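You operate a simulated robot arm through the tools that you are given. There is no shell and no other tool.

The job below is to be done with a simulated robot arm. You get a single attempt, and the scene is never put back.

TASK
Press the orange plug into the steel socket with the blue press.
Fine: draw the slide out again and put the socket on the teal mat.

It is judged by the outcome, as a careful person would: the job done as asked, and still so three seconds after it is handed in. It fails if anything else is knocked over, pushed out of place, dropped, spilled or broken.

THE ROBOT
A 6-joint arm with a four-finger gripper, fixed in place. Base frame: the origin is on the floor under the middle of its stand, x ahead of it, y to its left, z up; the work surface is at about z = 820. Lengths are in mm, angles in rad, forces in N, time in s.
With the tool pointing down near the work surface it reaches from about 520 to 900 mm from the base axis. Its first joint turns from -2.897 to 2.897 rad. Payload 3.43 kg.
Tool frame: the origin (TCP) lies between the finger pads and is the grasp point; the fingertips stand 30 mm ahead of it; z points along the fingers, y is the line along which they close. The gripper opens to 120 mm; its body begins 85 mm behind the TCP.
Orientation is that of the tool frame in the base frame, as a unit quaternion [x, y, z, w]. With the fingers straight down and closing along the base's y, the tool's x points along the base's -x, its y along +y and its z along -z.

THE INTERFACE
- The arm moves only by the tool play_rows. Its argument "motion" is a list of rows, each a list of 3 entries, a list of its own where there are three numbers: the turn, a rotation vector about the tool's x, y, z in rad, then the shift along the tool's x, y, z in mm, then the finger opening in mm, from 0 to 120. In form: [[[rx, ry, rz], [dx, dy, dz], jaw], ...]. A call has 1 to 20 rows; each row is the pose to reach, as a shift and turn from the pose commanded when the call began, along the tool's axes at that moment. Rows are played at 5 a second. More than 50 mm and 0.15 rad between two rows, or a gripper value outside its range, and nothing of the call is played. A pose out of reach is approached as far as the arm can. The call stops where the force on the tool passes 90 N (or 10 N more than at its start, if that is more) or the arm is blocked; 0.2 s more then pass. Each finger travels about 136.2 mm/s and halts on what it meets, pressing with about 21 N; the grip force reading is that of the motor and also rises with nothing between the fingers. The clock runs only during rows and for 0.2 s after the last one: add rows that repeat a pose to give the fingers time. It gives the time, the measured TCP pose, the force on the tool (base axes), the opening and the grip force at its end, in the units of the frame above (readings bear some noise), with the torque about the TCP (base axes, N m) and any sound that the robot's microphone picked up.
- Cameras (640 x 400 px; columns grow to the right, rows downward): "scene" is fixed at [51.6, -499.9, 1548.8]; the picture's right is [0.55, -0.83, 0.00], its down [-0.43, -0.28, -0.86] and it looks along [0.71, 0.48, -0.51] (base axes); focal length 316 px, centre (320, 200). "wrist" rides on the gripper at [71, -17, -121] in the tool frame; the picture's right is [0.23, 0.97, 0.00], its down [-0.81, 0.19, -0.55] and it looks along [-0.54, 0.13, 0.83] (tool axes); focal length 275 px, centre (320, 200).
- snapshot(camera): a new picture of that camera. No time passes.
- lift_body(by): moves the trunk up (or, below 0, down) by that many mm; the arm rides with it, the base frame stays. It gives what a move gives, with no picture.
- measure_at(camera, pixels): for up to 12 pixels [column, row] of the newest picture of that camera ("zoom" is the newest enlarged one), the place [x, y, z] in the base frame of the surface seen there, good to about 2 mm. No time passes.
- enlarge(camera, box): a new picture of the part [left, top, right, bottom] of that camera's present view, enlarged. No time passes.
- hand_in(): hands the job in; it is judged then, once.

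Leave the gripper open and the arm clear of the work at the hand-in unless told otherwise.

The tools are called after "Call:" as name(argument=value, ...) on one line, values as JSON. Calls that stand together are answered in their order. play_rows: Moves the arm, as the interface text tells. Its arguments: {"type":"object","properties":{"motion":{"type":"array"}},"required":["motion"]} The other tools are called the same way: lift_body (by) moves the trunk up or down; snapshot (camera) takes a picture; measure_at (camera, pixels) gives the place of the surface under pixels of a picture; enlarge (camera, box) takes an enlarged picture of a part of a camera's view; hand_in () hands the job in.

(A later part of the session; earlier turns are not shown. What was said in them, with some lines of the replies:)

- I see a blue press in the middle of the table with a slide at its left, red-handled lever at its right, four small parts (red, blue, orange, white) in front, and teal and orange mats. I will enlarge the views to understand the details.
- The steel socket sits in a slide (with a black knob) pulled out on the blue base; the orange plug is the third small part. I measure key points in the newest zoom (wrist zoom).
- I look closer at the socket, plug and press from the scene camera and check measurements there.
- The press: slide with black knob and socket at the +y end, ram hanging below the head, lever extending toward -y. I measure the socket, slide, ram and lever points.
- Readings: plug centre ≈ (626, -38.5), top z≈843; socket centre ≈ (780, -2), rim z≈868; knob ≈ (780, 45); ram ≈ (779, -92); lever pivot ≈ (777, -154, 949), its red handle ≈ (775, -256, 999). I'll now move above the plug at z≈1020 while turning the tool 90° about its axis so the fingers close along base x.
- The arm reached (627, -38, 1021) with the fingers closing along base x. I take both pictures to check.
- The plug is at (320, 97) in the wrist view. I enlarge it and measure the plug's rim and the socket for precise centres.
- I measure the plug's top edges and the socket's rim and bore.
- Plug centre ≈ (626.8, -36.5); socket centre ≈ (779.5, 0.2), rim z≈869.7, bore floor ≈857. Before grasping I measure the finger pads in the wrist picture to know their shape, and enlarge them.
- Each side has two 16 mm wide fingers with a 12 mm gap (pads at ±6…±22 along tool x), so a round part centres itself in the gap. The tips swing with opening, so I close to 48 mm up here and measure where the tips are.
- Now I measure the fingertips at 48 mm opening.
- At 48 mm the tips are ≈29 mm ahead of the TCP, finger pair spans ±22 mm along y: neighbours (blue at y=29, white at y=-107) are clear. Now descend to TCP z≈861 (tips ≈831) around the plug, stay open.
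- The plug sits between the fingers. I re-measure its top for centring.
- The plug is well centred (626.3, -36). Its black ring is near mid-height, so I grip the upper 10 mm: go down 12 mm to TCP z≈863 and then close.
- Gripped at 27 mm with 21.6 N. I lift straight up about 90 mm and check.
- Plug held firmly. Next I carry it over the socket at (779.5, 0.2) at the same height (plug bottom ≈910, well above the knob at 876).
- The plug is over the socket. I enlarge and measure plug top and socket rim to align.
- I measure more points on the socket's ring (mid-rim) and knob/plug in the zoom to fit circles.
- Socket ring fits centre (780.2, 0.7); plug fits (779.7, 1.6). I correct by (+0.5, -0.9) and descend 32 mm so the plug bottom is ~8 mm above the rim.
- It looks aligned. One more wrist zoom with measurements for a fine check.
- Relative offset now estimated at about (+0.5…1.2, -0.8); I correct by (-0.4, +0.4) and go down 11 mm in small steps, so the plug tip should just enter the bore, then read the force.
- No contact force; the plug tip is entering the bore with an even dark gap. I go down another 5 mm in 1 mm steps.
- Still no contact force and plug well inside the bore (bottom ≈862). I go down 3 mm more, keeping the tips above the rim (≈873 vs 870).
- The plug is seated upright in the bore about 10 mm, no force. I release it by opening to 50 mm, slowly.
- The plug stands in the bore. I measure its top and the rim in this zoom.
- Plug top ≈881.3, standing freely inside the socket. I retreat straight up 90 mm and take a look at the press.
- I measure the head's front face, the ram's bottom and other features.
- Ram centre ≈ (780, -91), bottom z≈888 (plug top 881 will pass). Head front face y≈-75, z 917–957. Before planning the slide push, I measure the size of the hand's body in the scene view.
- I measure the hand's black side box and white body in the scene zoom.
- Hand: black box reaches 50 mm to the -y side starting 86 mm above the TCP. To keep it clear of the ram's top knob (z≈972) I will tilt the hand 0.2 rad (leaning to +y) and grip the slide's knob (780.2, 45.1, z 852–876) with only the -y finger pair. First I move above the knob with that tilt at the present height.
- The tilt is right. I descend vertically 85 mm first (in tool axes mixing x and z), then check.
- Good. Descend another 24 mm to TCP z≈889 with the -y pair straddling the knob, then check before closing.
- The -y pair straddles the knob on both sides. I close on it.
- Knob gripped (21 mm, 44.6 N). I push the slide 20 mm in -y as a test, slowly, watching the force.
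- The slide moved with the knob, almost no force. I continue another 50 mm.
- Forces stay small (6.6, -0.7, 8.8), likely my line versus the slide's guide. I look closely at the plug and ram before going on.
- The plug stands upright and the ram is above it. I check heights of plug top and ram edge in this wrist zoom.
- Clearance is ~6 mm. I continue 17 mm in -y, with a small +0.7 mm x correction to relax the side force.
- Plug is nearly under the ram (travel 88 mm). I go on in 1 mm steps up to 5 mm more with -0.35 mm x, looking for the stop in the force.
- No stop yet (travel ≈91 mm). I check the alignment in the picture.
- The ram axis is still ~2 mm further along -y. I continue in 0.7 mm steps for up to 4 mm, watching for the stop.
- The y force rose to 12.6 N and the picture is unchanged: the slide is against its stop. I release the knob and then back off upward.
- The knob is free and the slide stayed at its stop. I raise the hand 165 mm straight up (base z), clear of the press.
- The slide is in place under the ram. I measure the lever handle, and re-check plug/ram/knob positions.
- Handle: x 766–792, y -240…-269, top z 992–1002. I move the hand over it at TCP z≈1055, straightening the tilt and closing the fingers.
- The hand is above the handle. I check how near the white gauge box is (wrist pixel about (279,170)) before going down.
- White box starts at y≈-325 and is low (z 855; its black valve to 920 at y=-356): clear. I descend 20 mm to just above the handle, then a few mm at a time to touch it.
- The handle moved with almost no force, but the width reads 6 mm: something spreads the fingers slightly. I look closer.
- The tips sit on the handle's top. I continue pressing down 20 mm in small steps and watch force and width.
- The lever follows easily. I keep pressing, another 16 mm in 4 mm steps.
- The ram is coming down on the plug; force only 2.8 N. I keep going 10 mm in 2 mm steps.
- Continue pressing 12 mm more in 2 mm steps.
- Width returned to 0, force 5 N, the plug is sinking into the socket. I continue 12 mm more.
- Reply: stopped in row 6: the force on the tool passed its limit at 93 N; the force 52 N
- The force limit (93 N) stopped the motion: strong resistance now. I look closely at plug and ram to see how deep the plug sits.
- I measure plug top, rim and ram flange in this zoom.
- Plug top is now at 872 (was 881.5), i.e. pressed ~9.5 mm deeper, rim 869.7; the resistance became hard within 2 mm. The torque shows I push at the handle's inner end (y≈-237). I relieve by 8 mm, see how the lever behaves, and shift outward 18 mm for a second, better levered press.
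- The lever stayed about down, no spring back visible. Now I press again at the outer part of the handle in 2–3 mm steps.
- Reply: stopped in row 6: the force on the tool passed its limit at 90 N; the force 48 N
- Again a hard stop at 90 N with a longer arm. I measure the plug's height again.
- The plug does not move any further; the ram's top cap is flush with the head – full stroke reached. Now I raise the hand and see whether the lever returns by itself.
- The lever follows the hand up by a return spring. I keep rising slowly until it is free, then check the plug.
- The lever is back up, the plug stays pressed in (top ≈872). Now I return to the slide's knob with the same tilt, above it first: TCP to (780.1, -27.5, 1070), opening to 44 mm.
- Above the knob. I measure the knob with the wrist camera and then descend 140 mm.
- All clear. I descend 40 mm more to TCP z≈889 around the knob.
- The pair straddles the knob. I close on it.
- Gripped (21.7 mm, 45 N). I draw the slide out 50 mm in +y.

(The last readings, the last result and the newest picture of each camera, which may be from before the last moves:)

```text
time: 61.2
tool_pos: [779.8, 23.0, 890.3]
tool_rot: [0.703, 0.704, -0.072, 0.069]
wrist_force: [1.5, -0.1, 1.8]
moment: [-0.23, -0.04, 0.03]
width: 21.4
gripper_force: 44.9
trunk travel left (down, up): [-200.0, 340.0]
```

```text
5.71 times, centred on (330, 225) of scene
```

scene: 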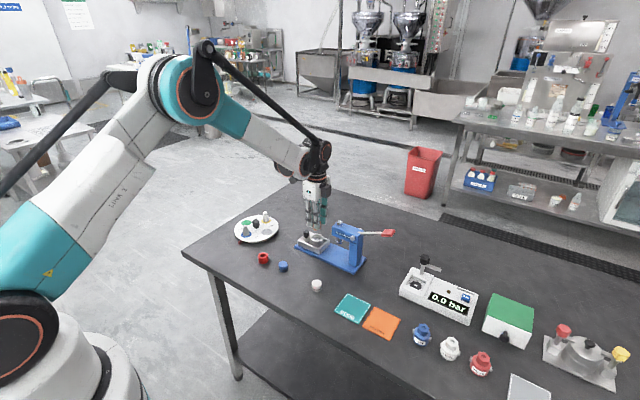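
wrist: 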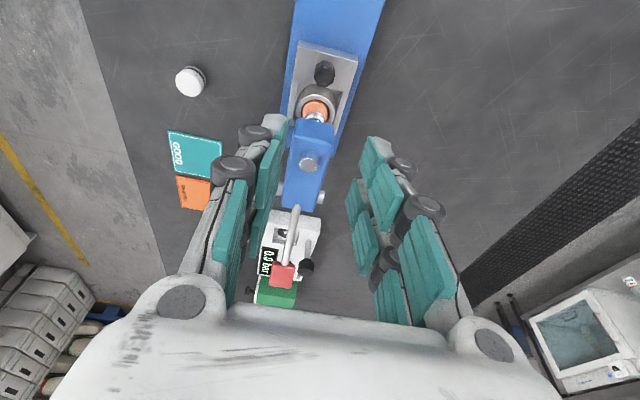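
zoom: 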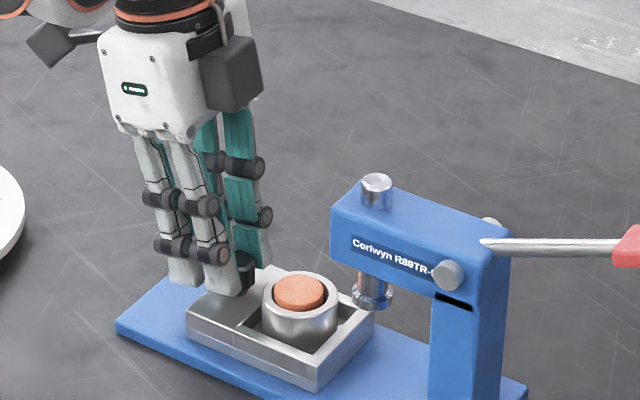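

The slide comes out with the socket and pressed plug. I continue 36 mm, then creep to its outer stop.

Call:
play_rows(motion=[[[0, 0, 0], [2.9, 0, -0.6], 8], [[0, 0, 0], [8.8, -0.1, -1.8], 8], [[0, 0, 0], [14.7, -0.1, -3.0], 8], [[0, 0, 0], [20.6, -0.2, -4.2], 8], [[0, 0, 0], [26.5, -0.2, -5.4], 8], [[0, 0, 0], [32.3, -0.3, -6.6], 8], [[0, 0, 0], [35.3, -0.3, -7.2], 8], [[0, 0, 0], [35.3, -0.3, -7.2], 8]])

Call:
enlarge(camera="scene", box=[280, 190, 380, 260])

```text
time: 63.0
tool_pos: [780.8, 59.2, 890.3]
tool_rot: [0.704, 0.704, -0.072, 0.068]
wrist_force: [6.5, 0.3, 4.6]
moment: [-0.2, -0.15, 0.16]
width: 21.8
gripper_force: 44.6
trunk travel left (down, up): [-200.0, 340.0]
```

```text
5.71 times, centred on (330, 225) of scene
```

zoom: 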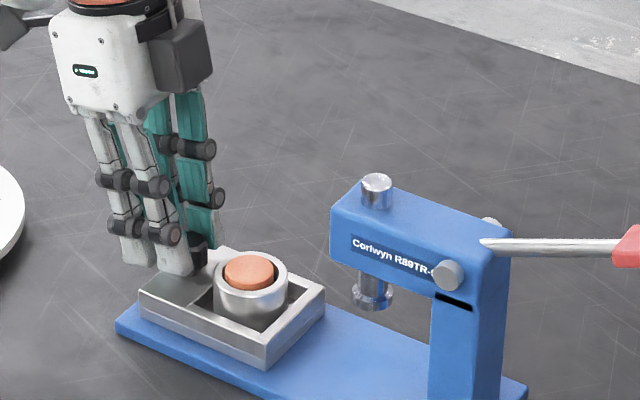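

About 4 mm left to the original place. I creep 1 mm at a time up to 4 mm.

Call:
play_rows(motion=[[[0, 0, 0], [1.0, 0.3, -0.2], 8], [[0, 0, 0], [2.0, 0.4, -0.4], 8], [[0, 0, 0], [3.0, 0.4, -0.6], 8], [[0, 0, 0], [3.0, 0.4, -0.6], 8]])

Call:
enlarge(camera="scene", box=[280, 190, 380, 260])

```text
time: 64.0
tool_pos: [779.7, 62.1, 890.1]
tool_rot: [0.704, 0.703, -0.072, 0.068]
wrist_force: [-5.3, 0.1, -3.8]
moment: [0.01, 0.17, -0.09]
width: 21.3
gripper_force: 44.9
trunk travel left (down, up): [-200.0, 340.0]
```

```text
5.71 times, centred on (330, 225) of scene
```

zoom: 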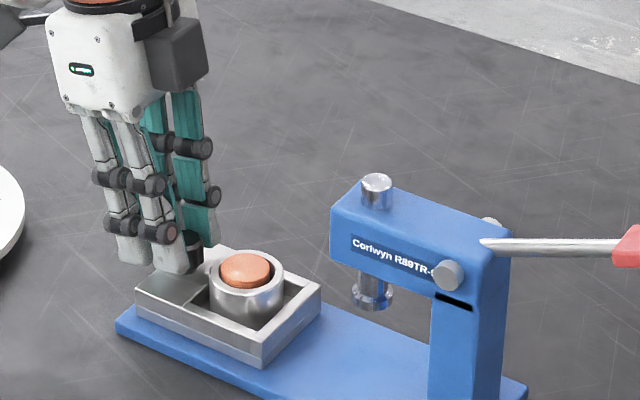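

The slide's left corner is back at the original pixel (297.6, 241). I creep a last 2 mm to feel the outer stop.

Call:
play_rows(motion=[[[0, 0, 0], [0.7, -0.3, -0.15], 8], [[0, 0, 0], [1.4, -0.3, -0.3], 8], [[0, 0, 0], [2.0, -0.3, -0.4], 8], [[0, 0, 0], [2.0, -0.3, -0.4], 8]])

```text
time: 65.0
tool_pos: [780.5, 62.5, 889.0]
tool_rot: [0.703, 0.704, -0.072, 0.069]
wrist_force: [-7.7, -6.4, -5.8]
moment: [0.13, 0.18, -0.16]
width: 21.4
gripper_force: 45.0
trunk travel left (down, up): [-200.0, 340.0]
```

The y force is now -6.4 N: outer stop reached. I relax slightly and release the knob, then rise 110 mm.

Call:
play_rows(motion=[[[0, 0, 0], [-0.7, 0.2, 0.15], 20], [[0, 0, 0], [-0.7, 0.2, 0.15], 28], [[0, 0, 0], [-0.7, 0.2, 0.15], 38], [[0, 0, 0], [-0.7, 0.2, 0.15], 44], [[0, 0, 0], [-0.7, 0.2, 0.15], 44], [[0, 0, 0], [-2.7, 0.2, -9.7], 44], [[0, 0, 0], [-6.7, 0.2, -29.3], 44], [[0, 0, 0], [-11.6, 0.2, -53.8], 44], [[0, 0, 0], [-16.6, 0.2, -78.3], 44], [[0, 0, 0], [-22.6, 0.2, -107.7], 44], [[0, 0, 0], [-22.6, 0.2, -107.7], 44]])

Call:
snapshot(camera="wrist")

Call:
enlarge(camera="scene", box=[285, 215, 405, 290])

```text
time: 67.4
tool_pos: [778.9, 62.9, 999.3]
tool_rot: [0.704, 0.703, -0.071, 0.068]
wrist_force: [0.6, 0.7, 0.2]
moment: [-0.01, -0.01, 0.01]
width: 43.9
gripper_force: 0.0
trunk travel left (down, up): [-200.0, 340.0]
```

```text
taken
```

wrist: 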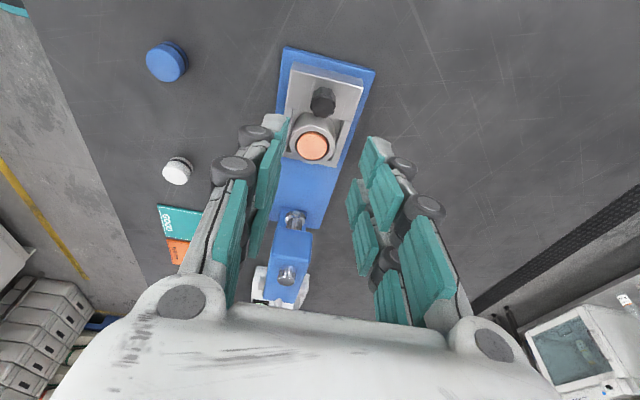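

```text
5.33 times, centred on (345, 252) of scene
```

zoom: 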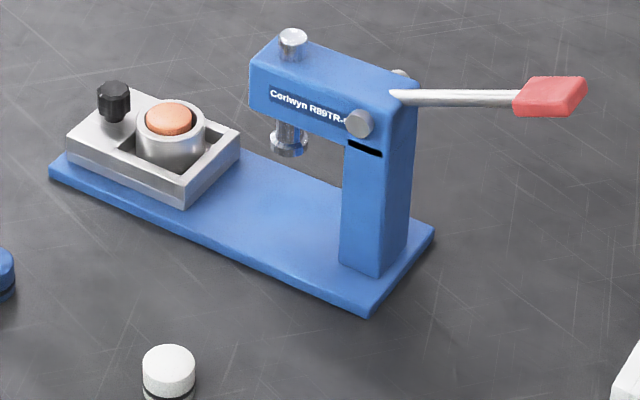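

Everything is as at the start, with the plug pressed in. Next: straighten the hand and move over the socket (780, 0.3), opening to 66 mm.

Call:
play_rows(motion=[[[0, 0.04, 0], [-12, 0.1, 2.4], 48], [[0, 0.08, 0], [-25, 0.2, 5.0], 54], [[0, 0.12, 0], [-37, 0.3, 7.5], 60], [[0, 0.16, 0], [-49, 0.4, 9.9], 66], [[0, 0.2, 0], [-61.4, 0.4, 12.4], 66], [[0, 0.2, 0], [-61.4, 0.4, 12.4], 66], [[0, 0.2, 0], [-61.4, 0.4, 12.4], 66]])

Call:
enlarge(camera="wrist", box=[230, 20, 430, 145])

```text
time: 69.0
tool_pos: [781.2, -0.6, 1000.1]
tool_rot: [0.707, 0.708, -0.001, -0.002]
wrist_force: [-0.8, 0.6, 0.3]
moment: [0.02, -0.01, 0.01]
width: 65.8
gripper_force: 0.1
trunk travel left (down, up): [-200.0, 340.0]
```

```text
3.20 times, centred on (330, 82) of wrist
```

zoom: 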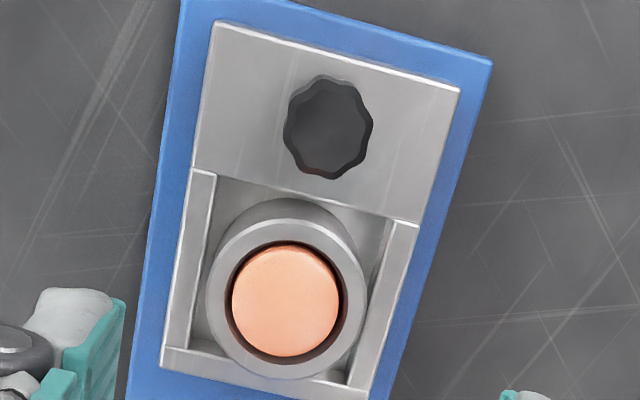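

I measure the socket's ring and the plug top for centring.

Call:
measure_at(camera="zoom", pixels=[[218, 300], [355, 300], [290, 233], [285, 367], [243, 250], [335, 345], [287, 300], [245, 300], [330, 300], [287, 260], [287, 345], [200, 350]])

```text
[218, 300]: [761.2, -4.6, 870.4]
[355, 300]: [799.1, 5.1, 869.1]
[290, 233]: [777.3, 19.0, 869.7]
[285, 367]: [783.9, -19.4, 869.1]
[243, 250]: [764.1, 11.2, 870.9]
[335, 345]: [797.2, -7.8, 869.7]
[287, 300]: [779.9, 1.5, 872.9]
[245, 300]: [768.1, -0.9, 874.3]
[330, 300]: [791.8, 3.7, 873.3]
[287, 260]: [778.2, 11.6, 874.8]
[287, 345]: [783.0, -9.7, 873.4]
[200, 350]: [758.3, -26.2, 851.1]
```

Socket centre ≈ (780.4, 0.3). I descend 100 mm first, then 15 mm more slowly to TCP z≈885.

Call:
play_rows(motion=[[[0, 0, 0], [0.5, -0.3, 20], 66], [[0, 0, 0], [0.5, -0.3, 45], 66], [[0, 0, 0], [0.5, -0.3, 70], 66], [[0, 0, 0], [0.5, -0.3, 90], 66], [[0, 0, 0], [0.5, -0.3, 100], 66], [[0, 0, 0], [0.5, -0.3, 100], 66]])

Call:
enlarge(camera="wrist", box=[210, 80, 430, 218])

Call:
enlarge(camera="scene", box=[280, 190, 380, 260])

```text
time: 70.4
tool_pos: [781.4, -0.2, 898.6]
tool_rot: [0.707, 0.708, -0.001, -0.003]
wrist_force: [1.0, 1.1, 0.2]
moment: [-0.01, 0.0, -0.02]
width: 66.1
gripper_force: 0.1
trunk travel left (down, up): [-200.0, 340.0]
```

```text
2.90 times, centred on (320, 149) of wrist
```

zoom: 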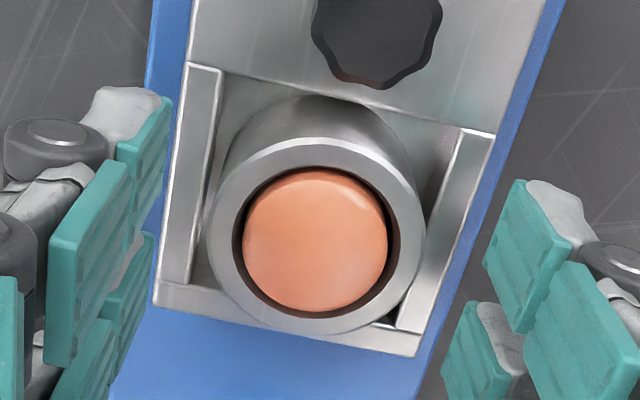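

```text
5.71 times, centred on (330, 225) of scene
```

zoom: 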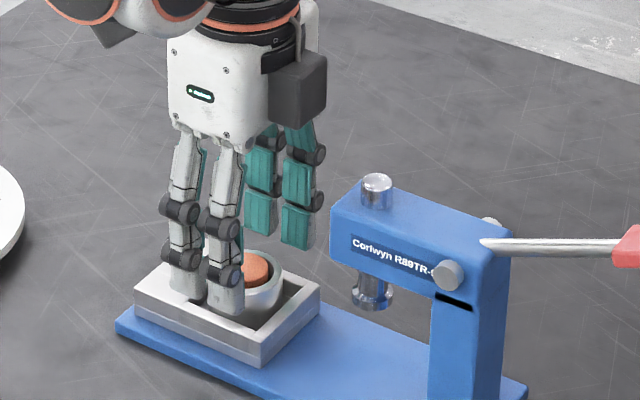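

Well centred. I descend 13 mm more and close gently on the socket.

Call:
play_rows(motion=[[[0, 0, 0], [0.2, -0.5, 5], 66], [[0, 0, 0], [0.2, -0.5, 10], 66], [[0, 0, 0], [0.2, -0.5, 13], 66], [[0, 0, 0], [0.2, -0.5, 13], 58], [[0, 0, 0], [0.2, -0.5, 13], 50], [[0, 0, 0], [0.2, -0.5, 13], 44], [[0, 0, 0], [0.2, -0.5, 13], 36], [[0, 0, 0], [0.2, -0.5, 13], 28], [[0, 0, 0], [0.2, -0.5, 13], 28], [[0, 0, 0], [0.2, -0.5, 13], 28]])

Call:
enlarge(camera="wrist", box=[210, 80, 430, 218])

Call:
enlarge(camera="scene", box=[280, 190, 380, 260])

```text
time: 72.6
tool_pos: [779.7, 1.4, 885.7]
tool_rot: [0.707, 0.707, -0.002, -0.003]
wrist_force: [-0.2, 0.0, 0.5]
moment: [-0.02, 0.01, -0.03]
width: 44.2
gripper_force: 21.0
trunk travel left (down, up): [-200.0, 340.0]
```

```text
2.90 times, centred on (320, 149) of wrist
```

zoom: 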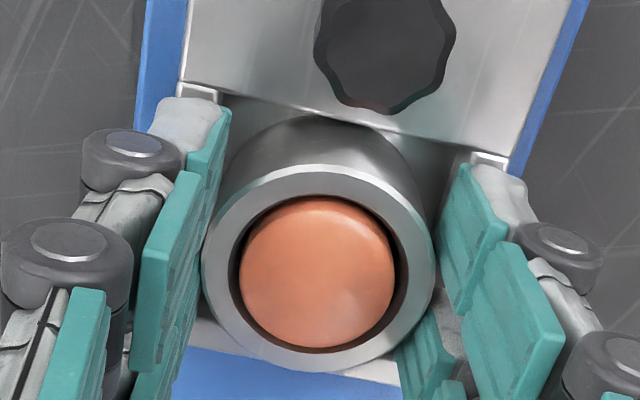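

```text
5.71 times, centred on (330, 225) of scene
```

zoom: 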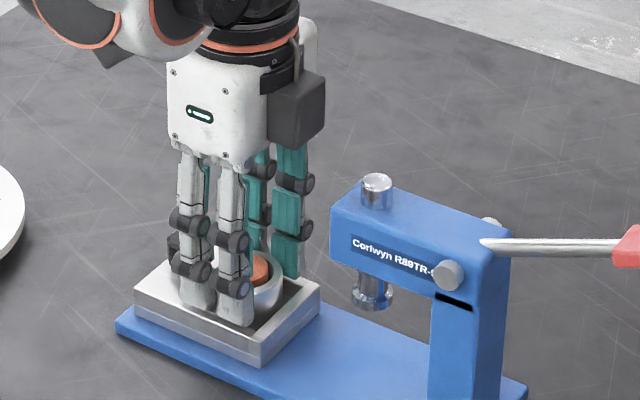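

Gripped at 44.2 mm with 21 N. I lift 6 mm slowly first to see that only the socket rises.

Call:
play_rows(motion=[[[0, 0, 0], [0, 0, -2], 28], [[0, 0, 0], [0, 0, -4], 28], [[0, 0, 0], [0, 0, -7], 28], [[0, 0, 0], [0, 0, -10], 28], [[0, 0, 0], [0, 0, -10], 28]])

Call:
enlarge(camera="wrist", box=[210, 80, 430, 218])

Call:
enlarge(camera="scene", box=[280, 190, 380, 260])

```text
time: 73.8
tool_pos: [779.1, 2.3, 895.9]
tool_rot: [0.707, 0.707, -0.001, -0.003]
wrist_force: [0.4, 1.1, -3.2]
moment: [0.0, 0.0, -0.03]
width: 44.3
gripper_force: 20.9
trunk travel left (down, up): [-200.0, 340.0]
```

```text
2.90 times, centred on (320, 149) of wrist
```

zoom: 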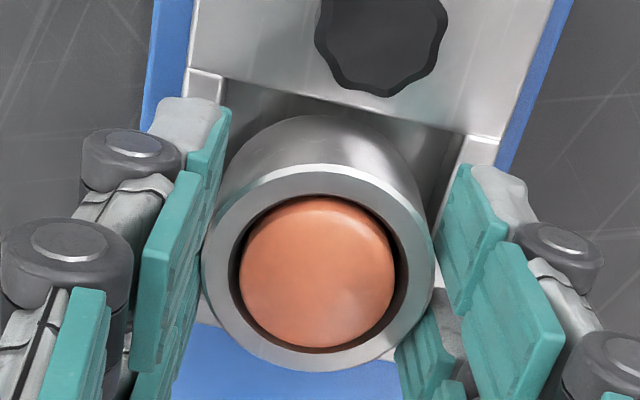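

```text
5.71 times, centred on (330, 225) of scene
```

zoom: 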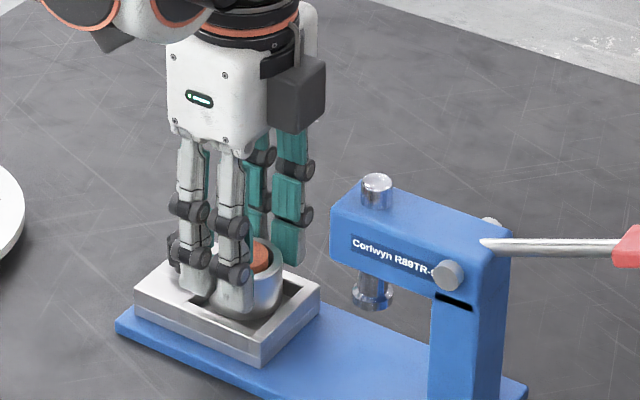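

The socket rises with the plug, slide remains, weight ≈3 N. I lift another 80 mm.

Call:
play_rows(motion=[[[0, 0, 0], [0, 0, -8], 28], [[0, 0, 0], [0, 0, -20], 28], [[0, 0, 0], [0, 0, -35], 28], [[0, 0, 0], [0, 0, -50], 28], [[0, 0, 0], [0, 0, -65], 28], [[0, 0, 0], [0, 0, -76], 28], [[0, 0, 0], [0, 0, -80], 28], [[0, 0, 0], [0, 0, -80], 28]])

Call:
enlarge(camera="scene", box=[290, 195, 350, 245])

Call:
snapshot(camera="wrist")

```text
time: 75.6
tool_pos: [779.8, 0.5, 976.9]
tool_rot: [0.707, 0.708, -0.002, -0.002]
wrist_force: [-0.9, 0.1, -2.5]
moment: [-0.03, 0.0, 0.0]
width: 44.4
gripper_force: 20.9
trunk travel left (down, up): [-200.0, 340.0]
```

```text
8.00 times, centred on (320, 220) of scene
```

zoom: 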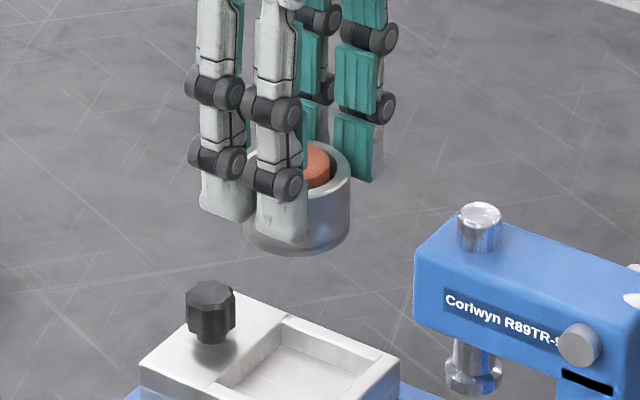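

```text
taken
```

wrist: 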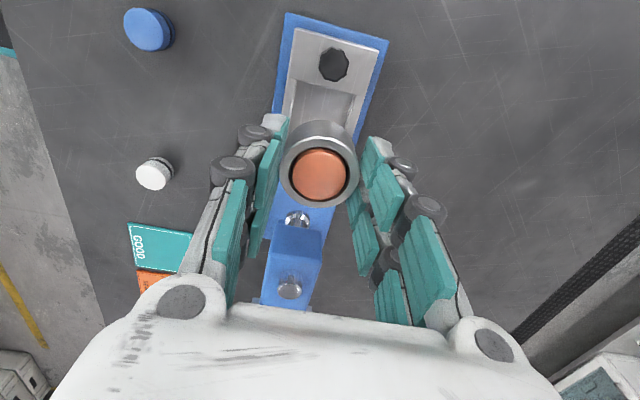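

I measure the socket's bottom and rim now (scene zoom), plus the pocket floor, and the mat's corners in the scene view.

Call:
measure_at(camera="zoom", pixels=[[300, 250], [325, 246], [340, 235], [346, 222], [345, 180], [335, 160], [328, 250], [310, 350], [290, 375], [340, 340]])

Call:
enlarge(camera="scene", box=[320, 275, 420, 345])

```text
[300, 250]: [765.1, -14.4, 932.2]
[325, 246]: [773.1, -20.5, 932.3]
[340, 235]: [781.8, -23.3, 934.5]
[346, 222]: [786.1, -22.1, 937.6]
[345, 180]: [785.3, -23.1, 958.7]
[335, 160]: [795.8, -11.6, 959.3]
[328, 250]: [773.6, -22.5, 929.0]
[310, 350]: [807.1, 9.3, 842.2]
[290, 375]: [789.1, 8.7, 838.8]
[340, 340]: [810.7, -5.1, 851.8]
```

```text
5.71 times, centred on (370, 310) of scene
```

zoom: 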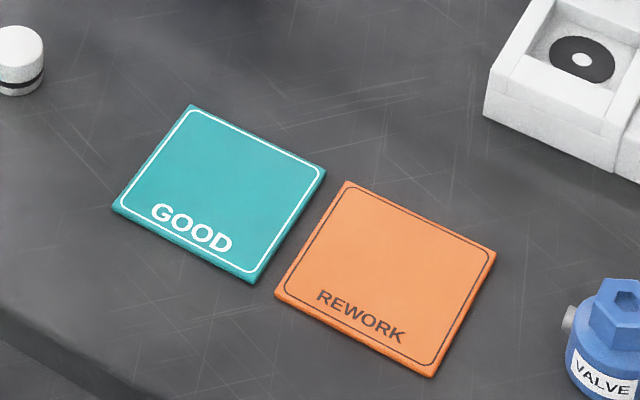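

Socket height ≈31 mm: bottom is ≈47 mm below the TCP. Now the mat's corners and centre.

Call:
measure_at(camera="zoom", pixels=[[192, 108], [322, 170], [253, 279], [116, 208], [220, 190], [345, 185], [278, 292], [20, 45], [600, 60], [590, 330]])

```text
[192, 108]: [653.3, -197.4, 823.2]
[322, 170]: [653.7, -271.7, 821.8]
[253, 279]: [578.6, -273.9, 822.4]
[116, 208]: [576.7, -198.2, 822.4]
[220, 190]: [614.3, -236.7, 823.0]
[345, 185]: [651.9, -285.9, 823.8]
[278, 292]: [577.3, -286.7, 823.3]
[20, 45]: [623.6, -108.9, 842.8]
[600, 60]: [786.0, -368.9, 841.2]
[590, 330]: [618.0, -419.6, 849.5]
```

Mat centre ≈ (615.5, -235.5), top z≈823. To avoid the press head, I first move the socket in -x to x≈615.5 at this height.

Call:
play_rows(motion=[[[0, 0, 0], [0, -15, 0], 28], [[0, 0, 0], [0, -42, 0], 28], [[0, 0, 0], [0, -72, 0], 28], [[0, 0, 0], [0, -102, 0], 28], [[0, 0, 0], [0, -132, 0], 28], [[0, 0, 0], [0, -155, 0], 28], [[0, 0, 0], [0, -164, 0], 28], [[0, 0, 0], [0, -164, 0], 28]])

```text
time: 77.4
tool_pos: [615.9, 0.8, 976.1]
tool_rot: [0.707, 0.707, -0.001, -0.002]
wrist_force: [-0.4, -0.4, -2.1]
moment: [-0.01, -0.05, 0.02]
width: 44.3
gripper_force: 21.5
trunk travel left (down, up): [-200.0, 340.0]
```

Still held (44.3 mm, 21.5 N). Now I move 236 mm in -y to above the teal mat.

Call:
play_rows(motion=[[[0, 0, 0], [-15, 0, 0], 28], [[0, 0, 0], [-42, 0, 0], 28], [[0, 0, 0], [-74, 0, 0], 28], [[0, 0, 0], [-106, 0, 0], 28], [[0, 0, 0], [-138, 0, 0], 28], [[0, 0, 0], [-170, 0, 0], 28], [[0, 0, 0], [-202, 0, 0], 28], [[0, 0, 0], [-226, 0, 0], 28], [[0, 0, 0], [-236.2, 0, 0], 28], [[0, 0, 0], [-236.2, 0, 0], 28]])

Call:
snapshot(camera="wrist")

Call:
enlarge(camera="scene", box=[290, 220, 430, 330])

```text
time: 79.6
tool_pos: [615.7, -235.7, 977.4]
tool_rot: [0.708, 0.707, -0.002, -0.003]
wrist_force: [-0.5, -0.1, -1.5]
moment: [0.02, -0.01, -0.04]
width: 44.6
gripper_force: 21.1
trunk travel left (down, up): [-200.0, 340.0]
```

```text
taken
```

wrist: 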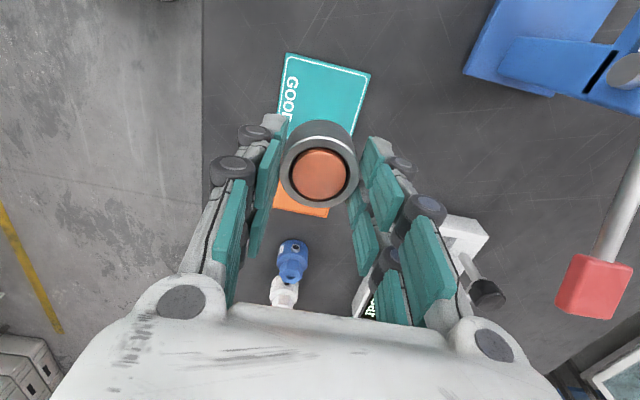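

```text
3.64 times, centred on (360, 275) of scene
```

zoom: 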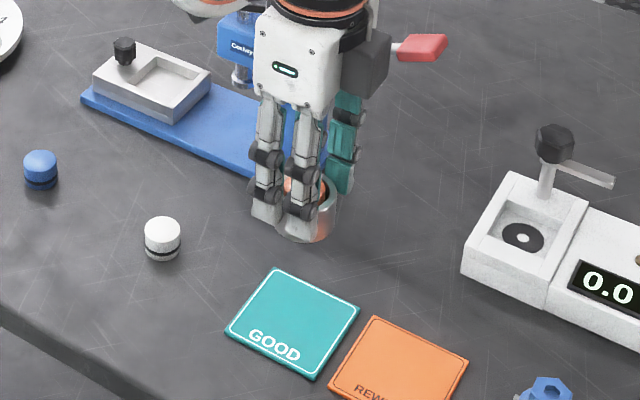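

Over the mat. I descend 90 mm, then check height before the final contact.

Call:
play_rows(motion=[[[0, 0, 0], [0, 0, 15], 28], [[0, 0, 0], [0, 0, 35], 28], [[0, 0, 0], [0, 0, 55], 28], [[0, 0, 0], [0, 0, 72], 28], [[0, 0, 0], [0, 0, 84], 28], [[0, 0, 0], [0, 0, 92], 28], [[0, 0, 0], [0, 0, 92], 28]])

Call:
snapshot(camera="wrist")

Call:
enlarge(camera="scene", box=[310, 250, 410, 320])

```text
time: 81.2
tool_pos: [615.9, -235.5, 884.6]
tool_rot: [0.707, 0.707, -0.001, -0.003]
wrist_force: [0.8, -0.4, -2.1]
moment: [0.02, -0.03, -0.03]
width: 44.4
gripper_force: 21.5
trunk travel left (down, up): [-200.0, 340.0]
```

```text
taken
```

wrist: 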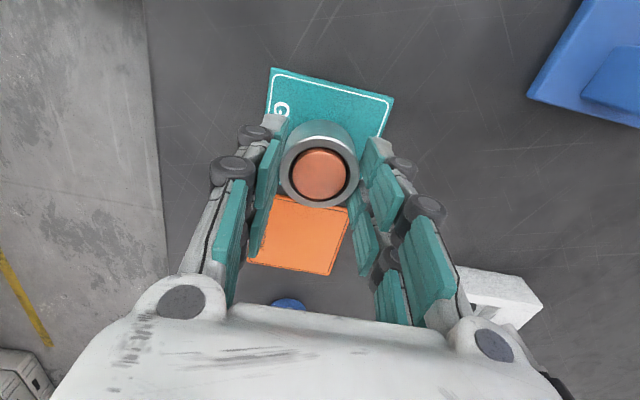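

```text
5.71 times, centred on (360, 285) of scene
```

zoom: 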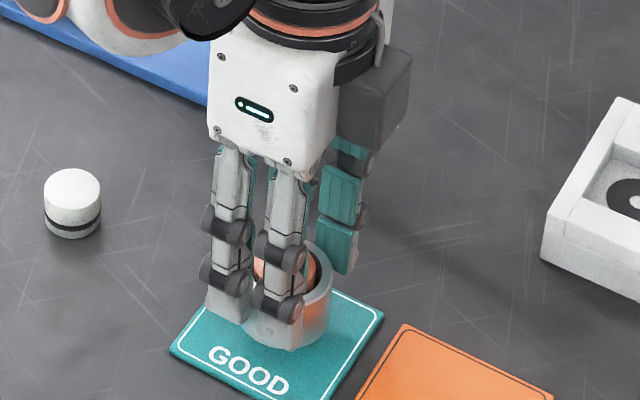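

Centred above the mat. I lower 13 mm in shrinking steps and read the force.

Call:
play_rows(motion=[[[0, 0, 0], [0, 0, 4], 28], [[0, 0, 0], [0, 0, 8], 28], [[0, 0, 0], [0, 0, 10], 28], [[0, 0, 0], [0, 0, 11], 28], [[0, 0, 0], [0, 0, 12], 28], [[0, 0, 0], [0, 0, 13], 28], [[0, 0, 0], [0, 0, 13], 28]])

Call:
enlarge(camera="scene", box=[330, 270, 390, 312])

```text
time: 82.8
tool_pos: [614.7, -235.5, 871.3]
tool_rot: [0.707, 0.708, -0.001, -0.003]
wrist_force: [-0.3, -0.1, -2.6]
moment: [0.03, -0.03, -0.04]
width: 44.4
gripper_force: 21.2
trunk travel left (down, up): [-200.0, 340.0]
```

```text
9.52 times, centred on (360, 291) of scene
```

zoom: 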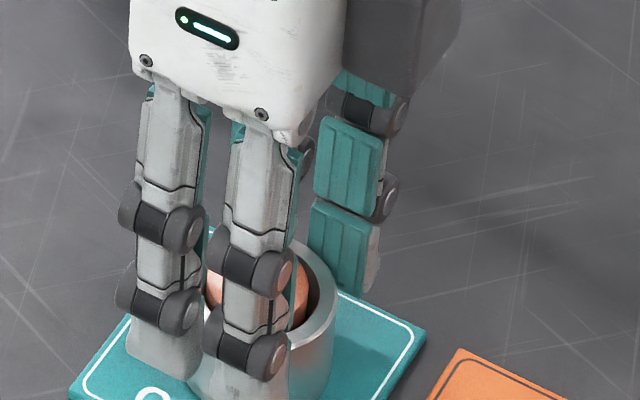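

Still carrying the weight (-2.6 N), so not yet in contact. I go down in 0.7 mm steps.

Call:
play_rows(motion=[[[0, 0, 0], [0, 0, 0.6], 28], [[0, 0, 0], [0, 0, 1.2], 28], [[0, 0, 0], [0, 0, 1.8], 28], [[0, 0, 0], [0, 0, 1.8], 28]])

```text
time: 83.8
tool_pos: [617.0, -235.2, 869.9]
tool_rot: [0.707, 0.708, -0.001, -0.002]
wrist_force: [1.0, -1.3, 5.3]
moment: [-0.07, -0.17, 0.0]
width: 44.3
gripper_force: 20.8
trunk travel left (down, up): [-200.0, 340.0]
```

Contact: force went to +5.3 N upward. The socket stands on the mat; I release slowly.

Call:
play_rows(motion=[[[0, 0, 0], [0, 0, -0.4], 40], [[0, 0, 0], [0, 0, -0.4], 44], [[0, 0, 0], [0, 0, -0.4], 48], [[0, 0, 0], [0, 0, -0.4], 54], [[0, 0, 0], [0, 0, -0.4], 60], [[0, 0, 0], [0, 0, -0.4], 68], [[0, 0, 0], [0, 0, -0.4], 68], [[0, 0, 0], [0, 0, -0.4], 68]])

Call:
snapshot(camera="wrist")

```text
time: 85.6
tool_pos: [615.5, -235.6, 870.5]
tool_rot: [0.707, 0.707, -0.001, -0.003]
wrist_force: [-0.4, -0.9, 0.6]
moment: [0.0, -0.02, -0.02]
width: 67.9
gripper_force: 0.1
trunk travel left (down, up): [-200.0, 340.0]
```

```text
taken
```

wrist: 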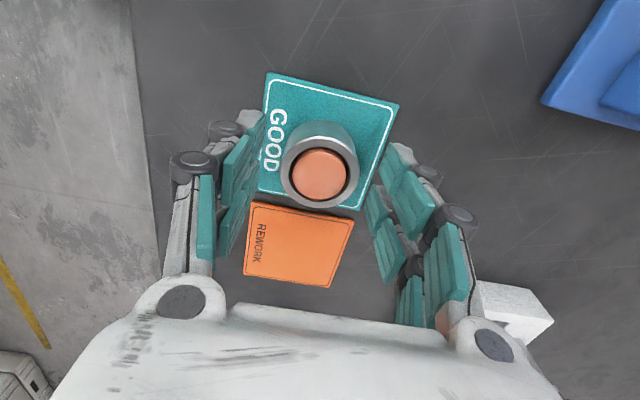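

Released; fingers are well clear of the socket on both sides. I retreat straight up 170 mm.

Call:
play_rows(motion=[[[0, 0, 0], [0, 0, -8], 68], [[0, 0, 0], [0, 0, -22], 68], [[0, 0, 0], [0, 0, -45], 68], [[0, 0, 0], [0, 0, -70], 68], [[0, 0, 0], [0, 0, -100], 68], [[0, 0, 0], [0, 0, -130], 68], [[0, 0, 0], [0, 0, -160], 68], [[0, 0, 0], [0, 0, -190], 80], [[0, 0, 0], [0, 0, -190], 100]])

Call:
enlarge(camera="scene", box=[310, 250, 410, 320])

Call:
snapshot(camera="scene")

Call:
enlarge(camera="wrist", box=[230, 60, 430, 200])

```text
time: 87.6
tool_pos: [615.5, -234.3, 1060.0]
tool_rot: [0.707, 0.707, -0.001, -0.002]
wrist_force: [0.7, -0.1, 0.5]
moment: [0.01, -0.02, 0.01]
width: 99.9
gripper_force: 0.0
trunk travel left (down, up): [-200.0, 340.0]
```

```text
5.71 times, centred on (360, 285) of scene
```

zoom: 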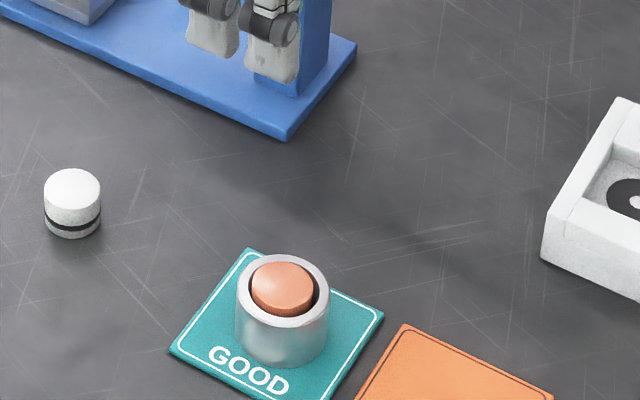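

```text
taken
```

scene: 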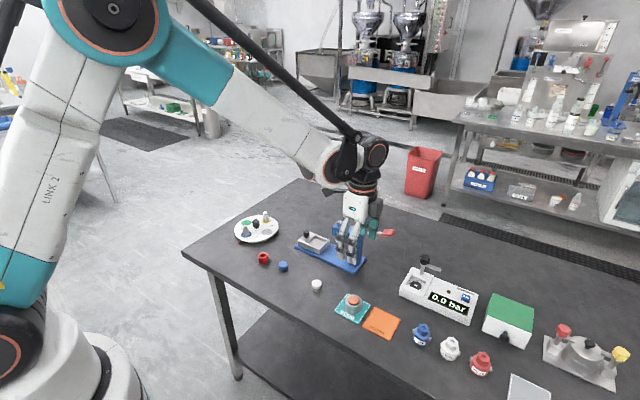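

```text
2.86 times, centred on (330, 130) of wrist
```

zoom: 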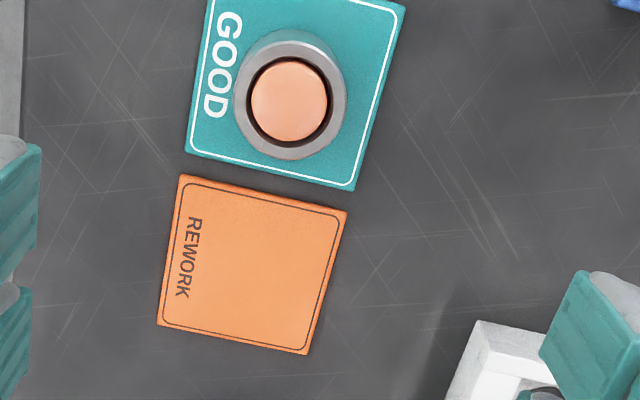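

The socket stands on the teal mat with the plug in it. I verify the plug's depth and levelness and the socket's position.

Call:
measure_at(camera="zoom", pixels=[[290, 100], [262, 100], [318, 100], [290, 72], [290, 130], [241, 100], [338, 105], [290, 45], [290, 150], [210, 140], [370, 40]])

Call:
enlarge(camera="scene", box=[340, 288, 372, 324])

```text
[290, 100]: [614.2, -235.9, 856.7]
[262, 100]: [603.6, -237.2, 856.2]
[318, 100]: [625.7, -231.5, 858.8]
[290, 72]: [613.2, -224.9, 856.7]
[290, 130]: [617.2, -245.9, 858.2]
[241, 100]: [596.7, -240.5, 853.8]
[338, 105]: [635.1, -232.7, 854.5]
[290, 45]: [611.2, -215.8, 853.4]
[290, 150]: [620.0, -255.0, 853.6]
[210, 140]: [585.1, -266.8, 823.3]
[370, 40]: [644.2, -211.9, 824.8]
```

```text
11.11 times, centred on (356, 306) of scene
```

zoom: 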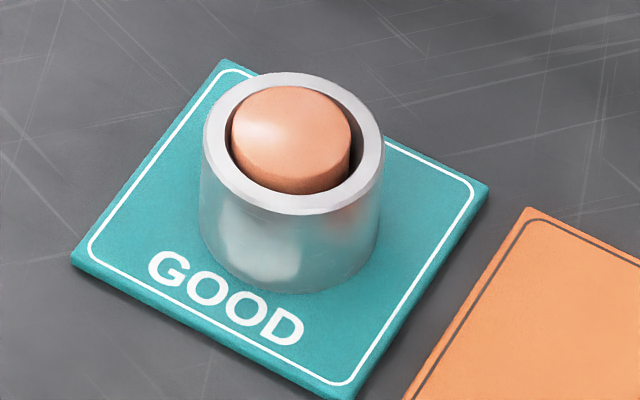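

Plug is level, ≈3 mm proud of the rim, socket centred on the mat (≈615.7, -235.6). I move the arm further up and back, fully open, and then make a final check.

Call:
play_rows(motion=[[[0, 0, 0], [0, 0, -25], 110], [[0, 0, 0], [5, -10, -55], 120], [[0, 0, 0], [15, -25, -85], 120], [[0, 0, 0], [25, -40, -115], 120], [[0, 0, 0], [35, -55, -145], 120], [[0, 0, 0], [45, -70, -175], 120], [[0, 0, 0], [50, -80, -200], 120], [[0, 0, 0], [50, -80, -200], 120]])

Call:
snapshot(camera="scene")

Call:
enlarge(camera="scene", box=[220, 200, 420, 325])

Call:
snapshot(camera="wrist")

```text
time: 89.4
tool_pos: [538.4, -185.4, 1260.5]
tool_rot: [0.707, 0.707, -0.001, -0.001]
wrist_force: [0.2, 0.9, 0.6]
moment: [0.0, -0.02, -0.01]
width: 120.0
gripper_force: 0.0
trunk travel left (down, up): [-200.0, 340.0]
```

```text
taken
```

scene: 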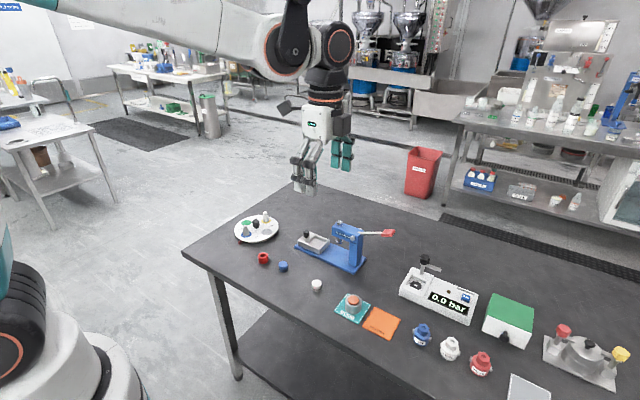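

```text
3.20 times, centred on (320, 262) of scene
```

zoom: 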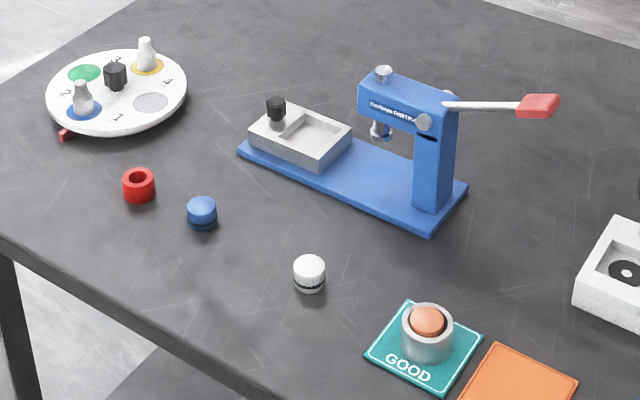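

```text
taken
```

wrist: 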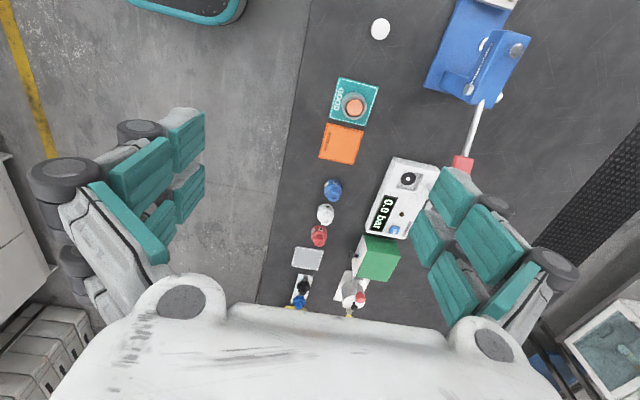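

The scene matches the start, apart from the job itself:
- **Press:** the slide is drawn out and the lever is up.
- **Socket:** it stands on the teal mat with the orange plug pressed in, level and about 3 mm above the rim.
- **Everything else:** nothing else has moved, the gripper is open and the arm is clear.

I hand in now.

Call:
hand_in()

```text
The job is handed in.
```

The job is handed in: the orange plug is pressed into the steel socket, and the socket stands on the teal mat.

- **Pressing:** I set the plug in the socket, pushed the slide under the ram and pulled the lever down. The plug sank about 9.5 mm further, until the lever would go no further. A second press of about 90 N further out on the handle did not move it any deeper.
- **Plug:** it is level in the socket and stands about 3 mm above the rim. I took the hard stop as fully pressed; there was no sound or other signal to confirm it.
- **Slide and lever:** the slide is drawn back to its outer stop, and the lever sprang back up by itself.
- **Socket:** it is centred on the teal mat to within a couple of millimetres.
- **Rest of the bench:** in the final pictures nothing else had moved or fallen. The gripper is open and the arm is clear of the work.
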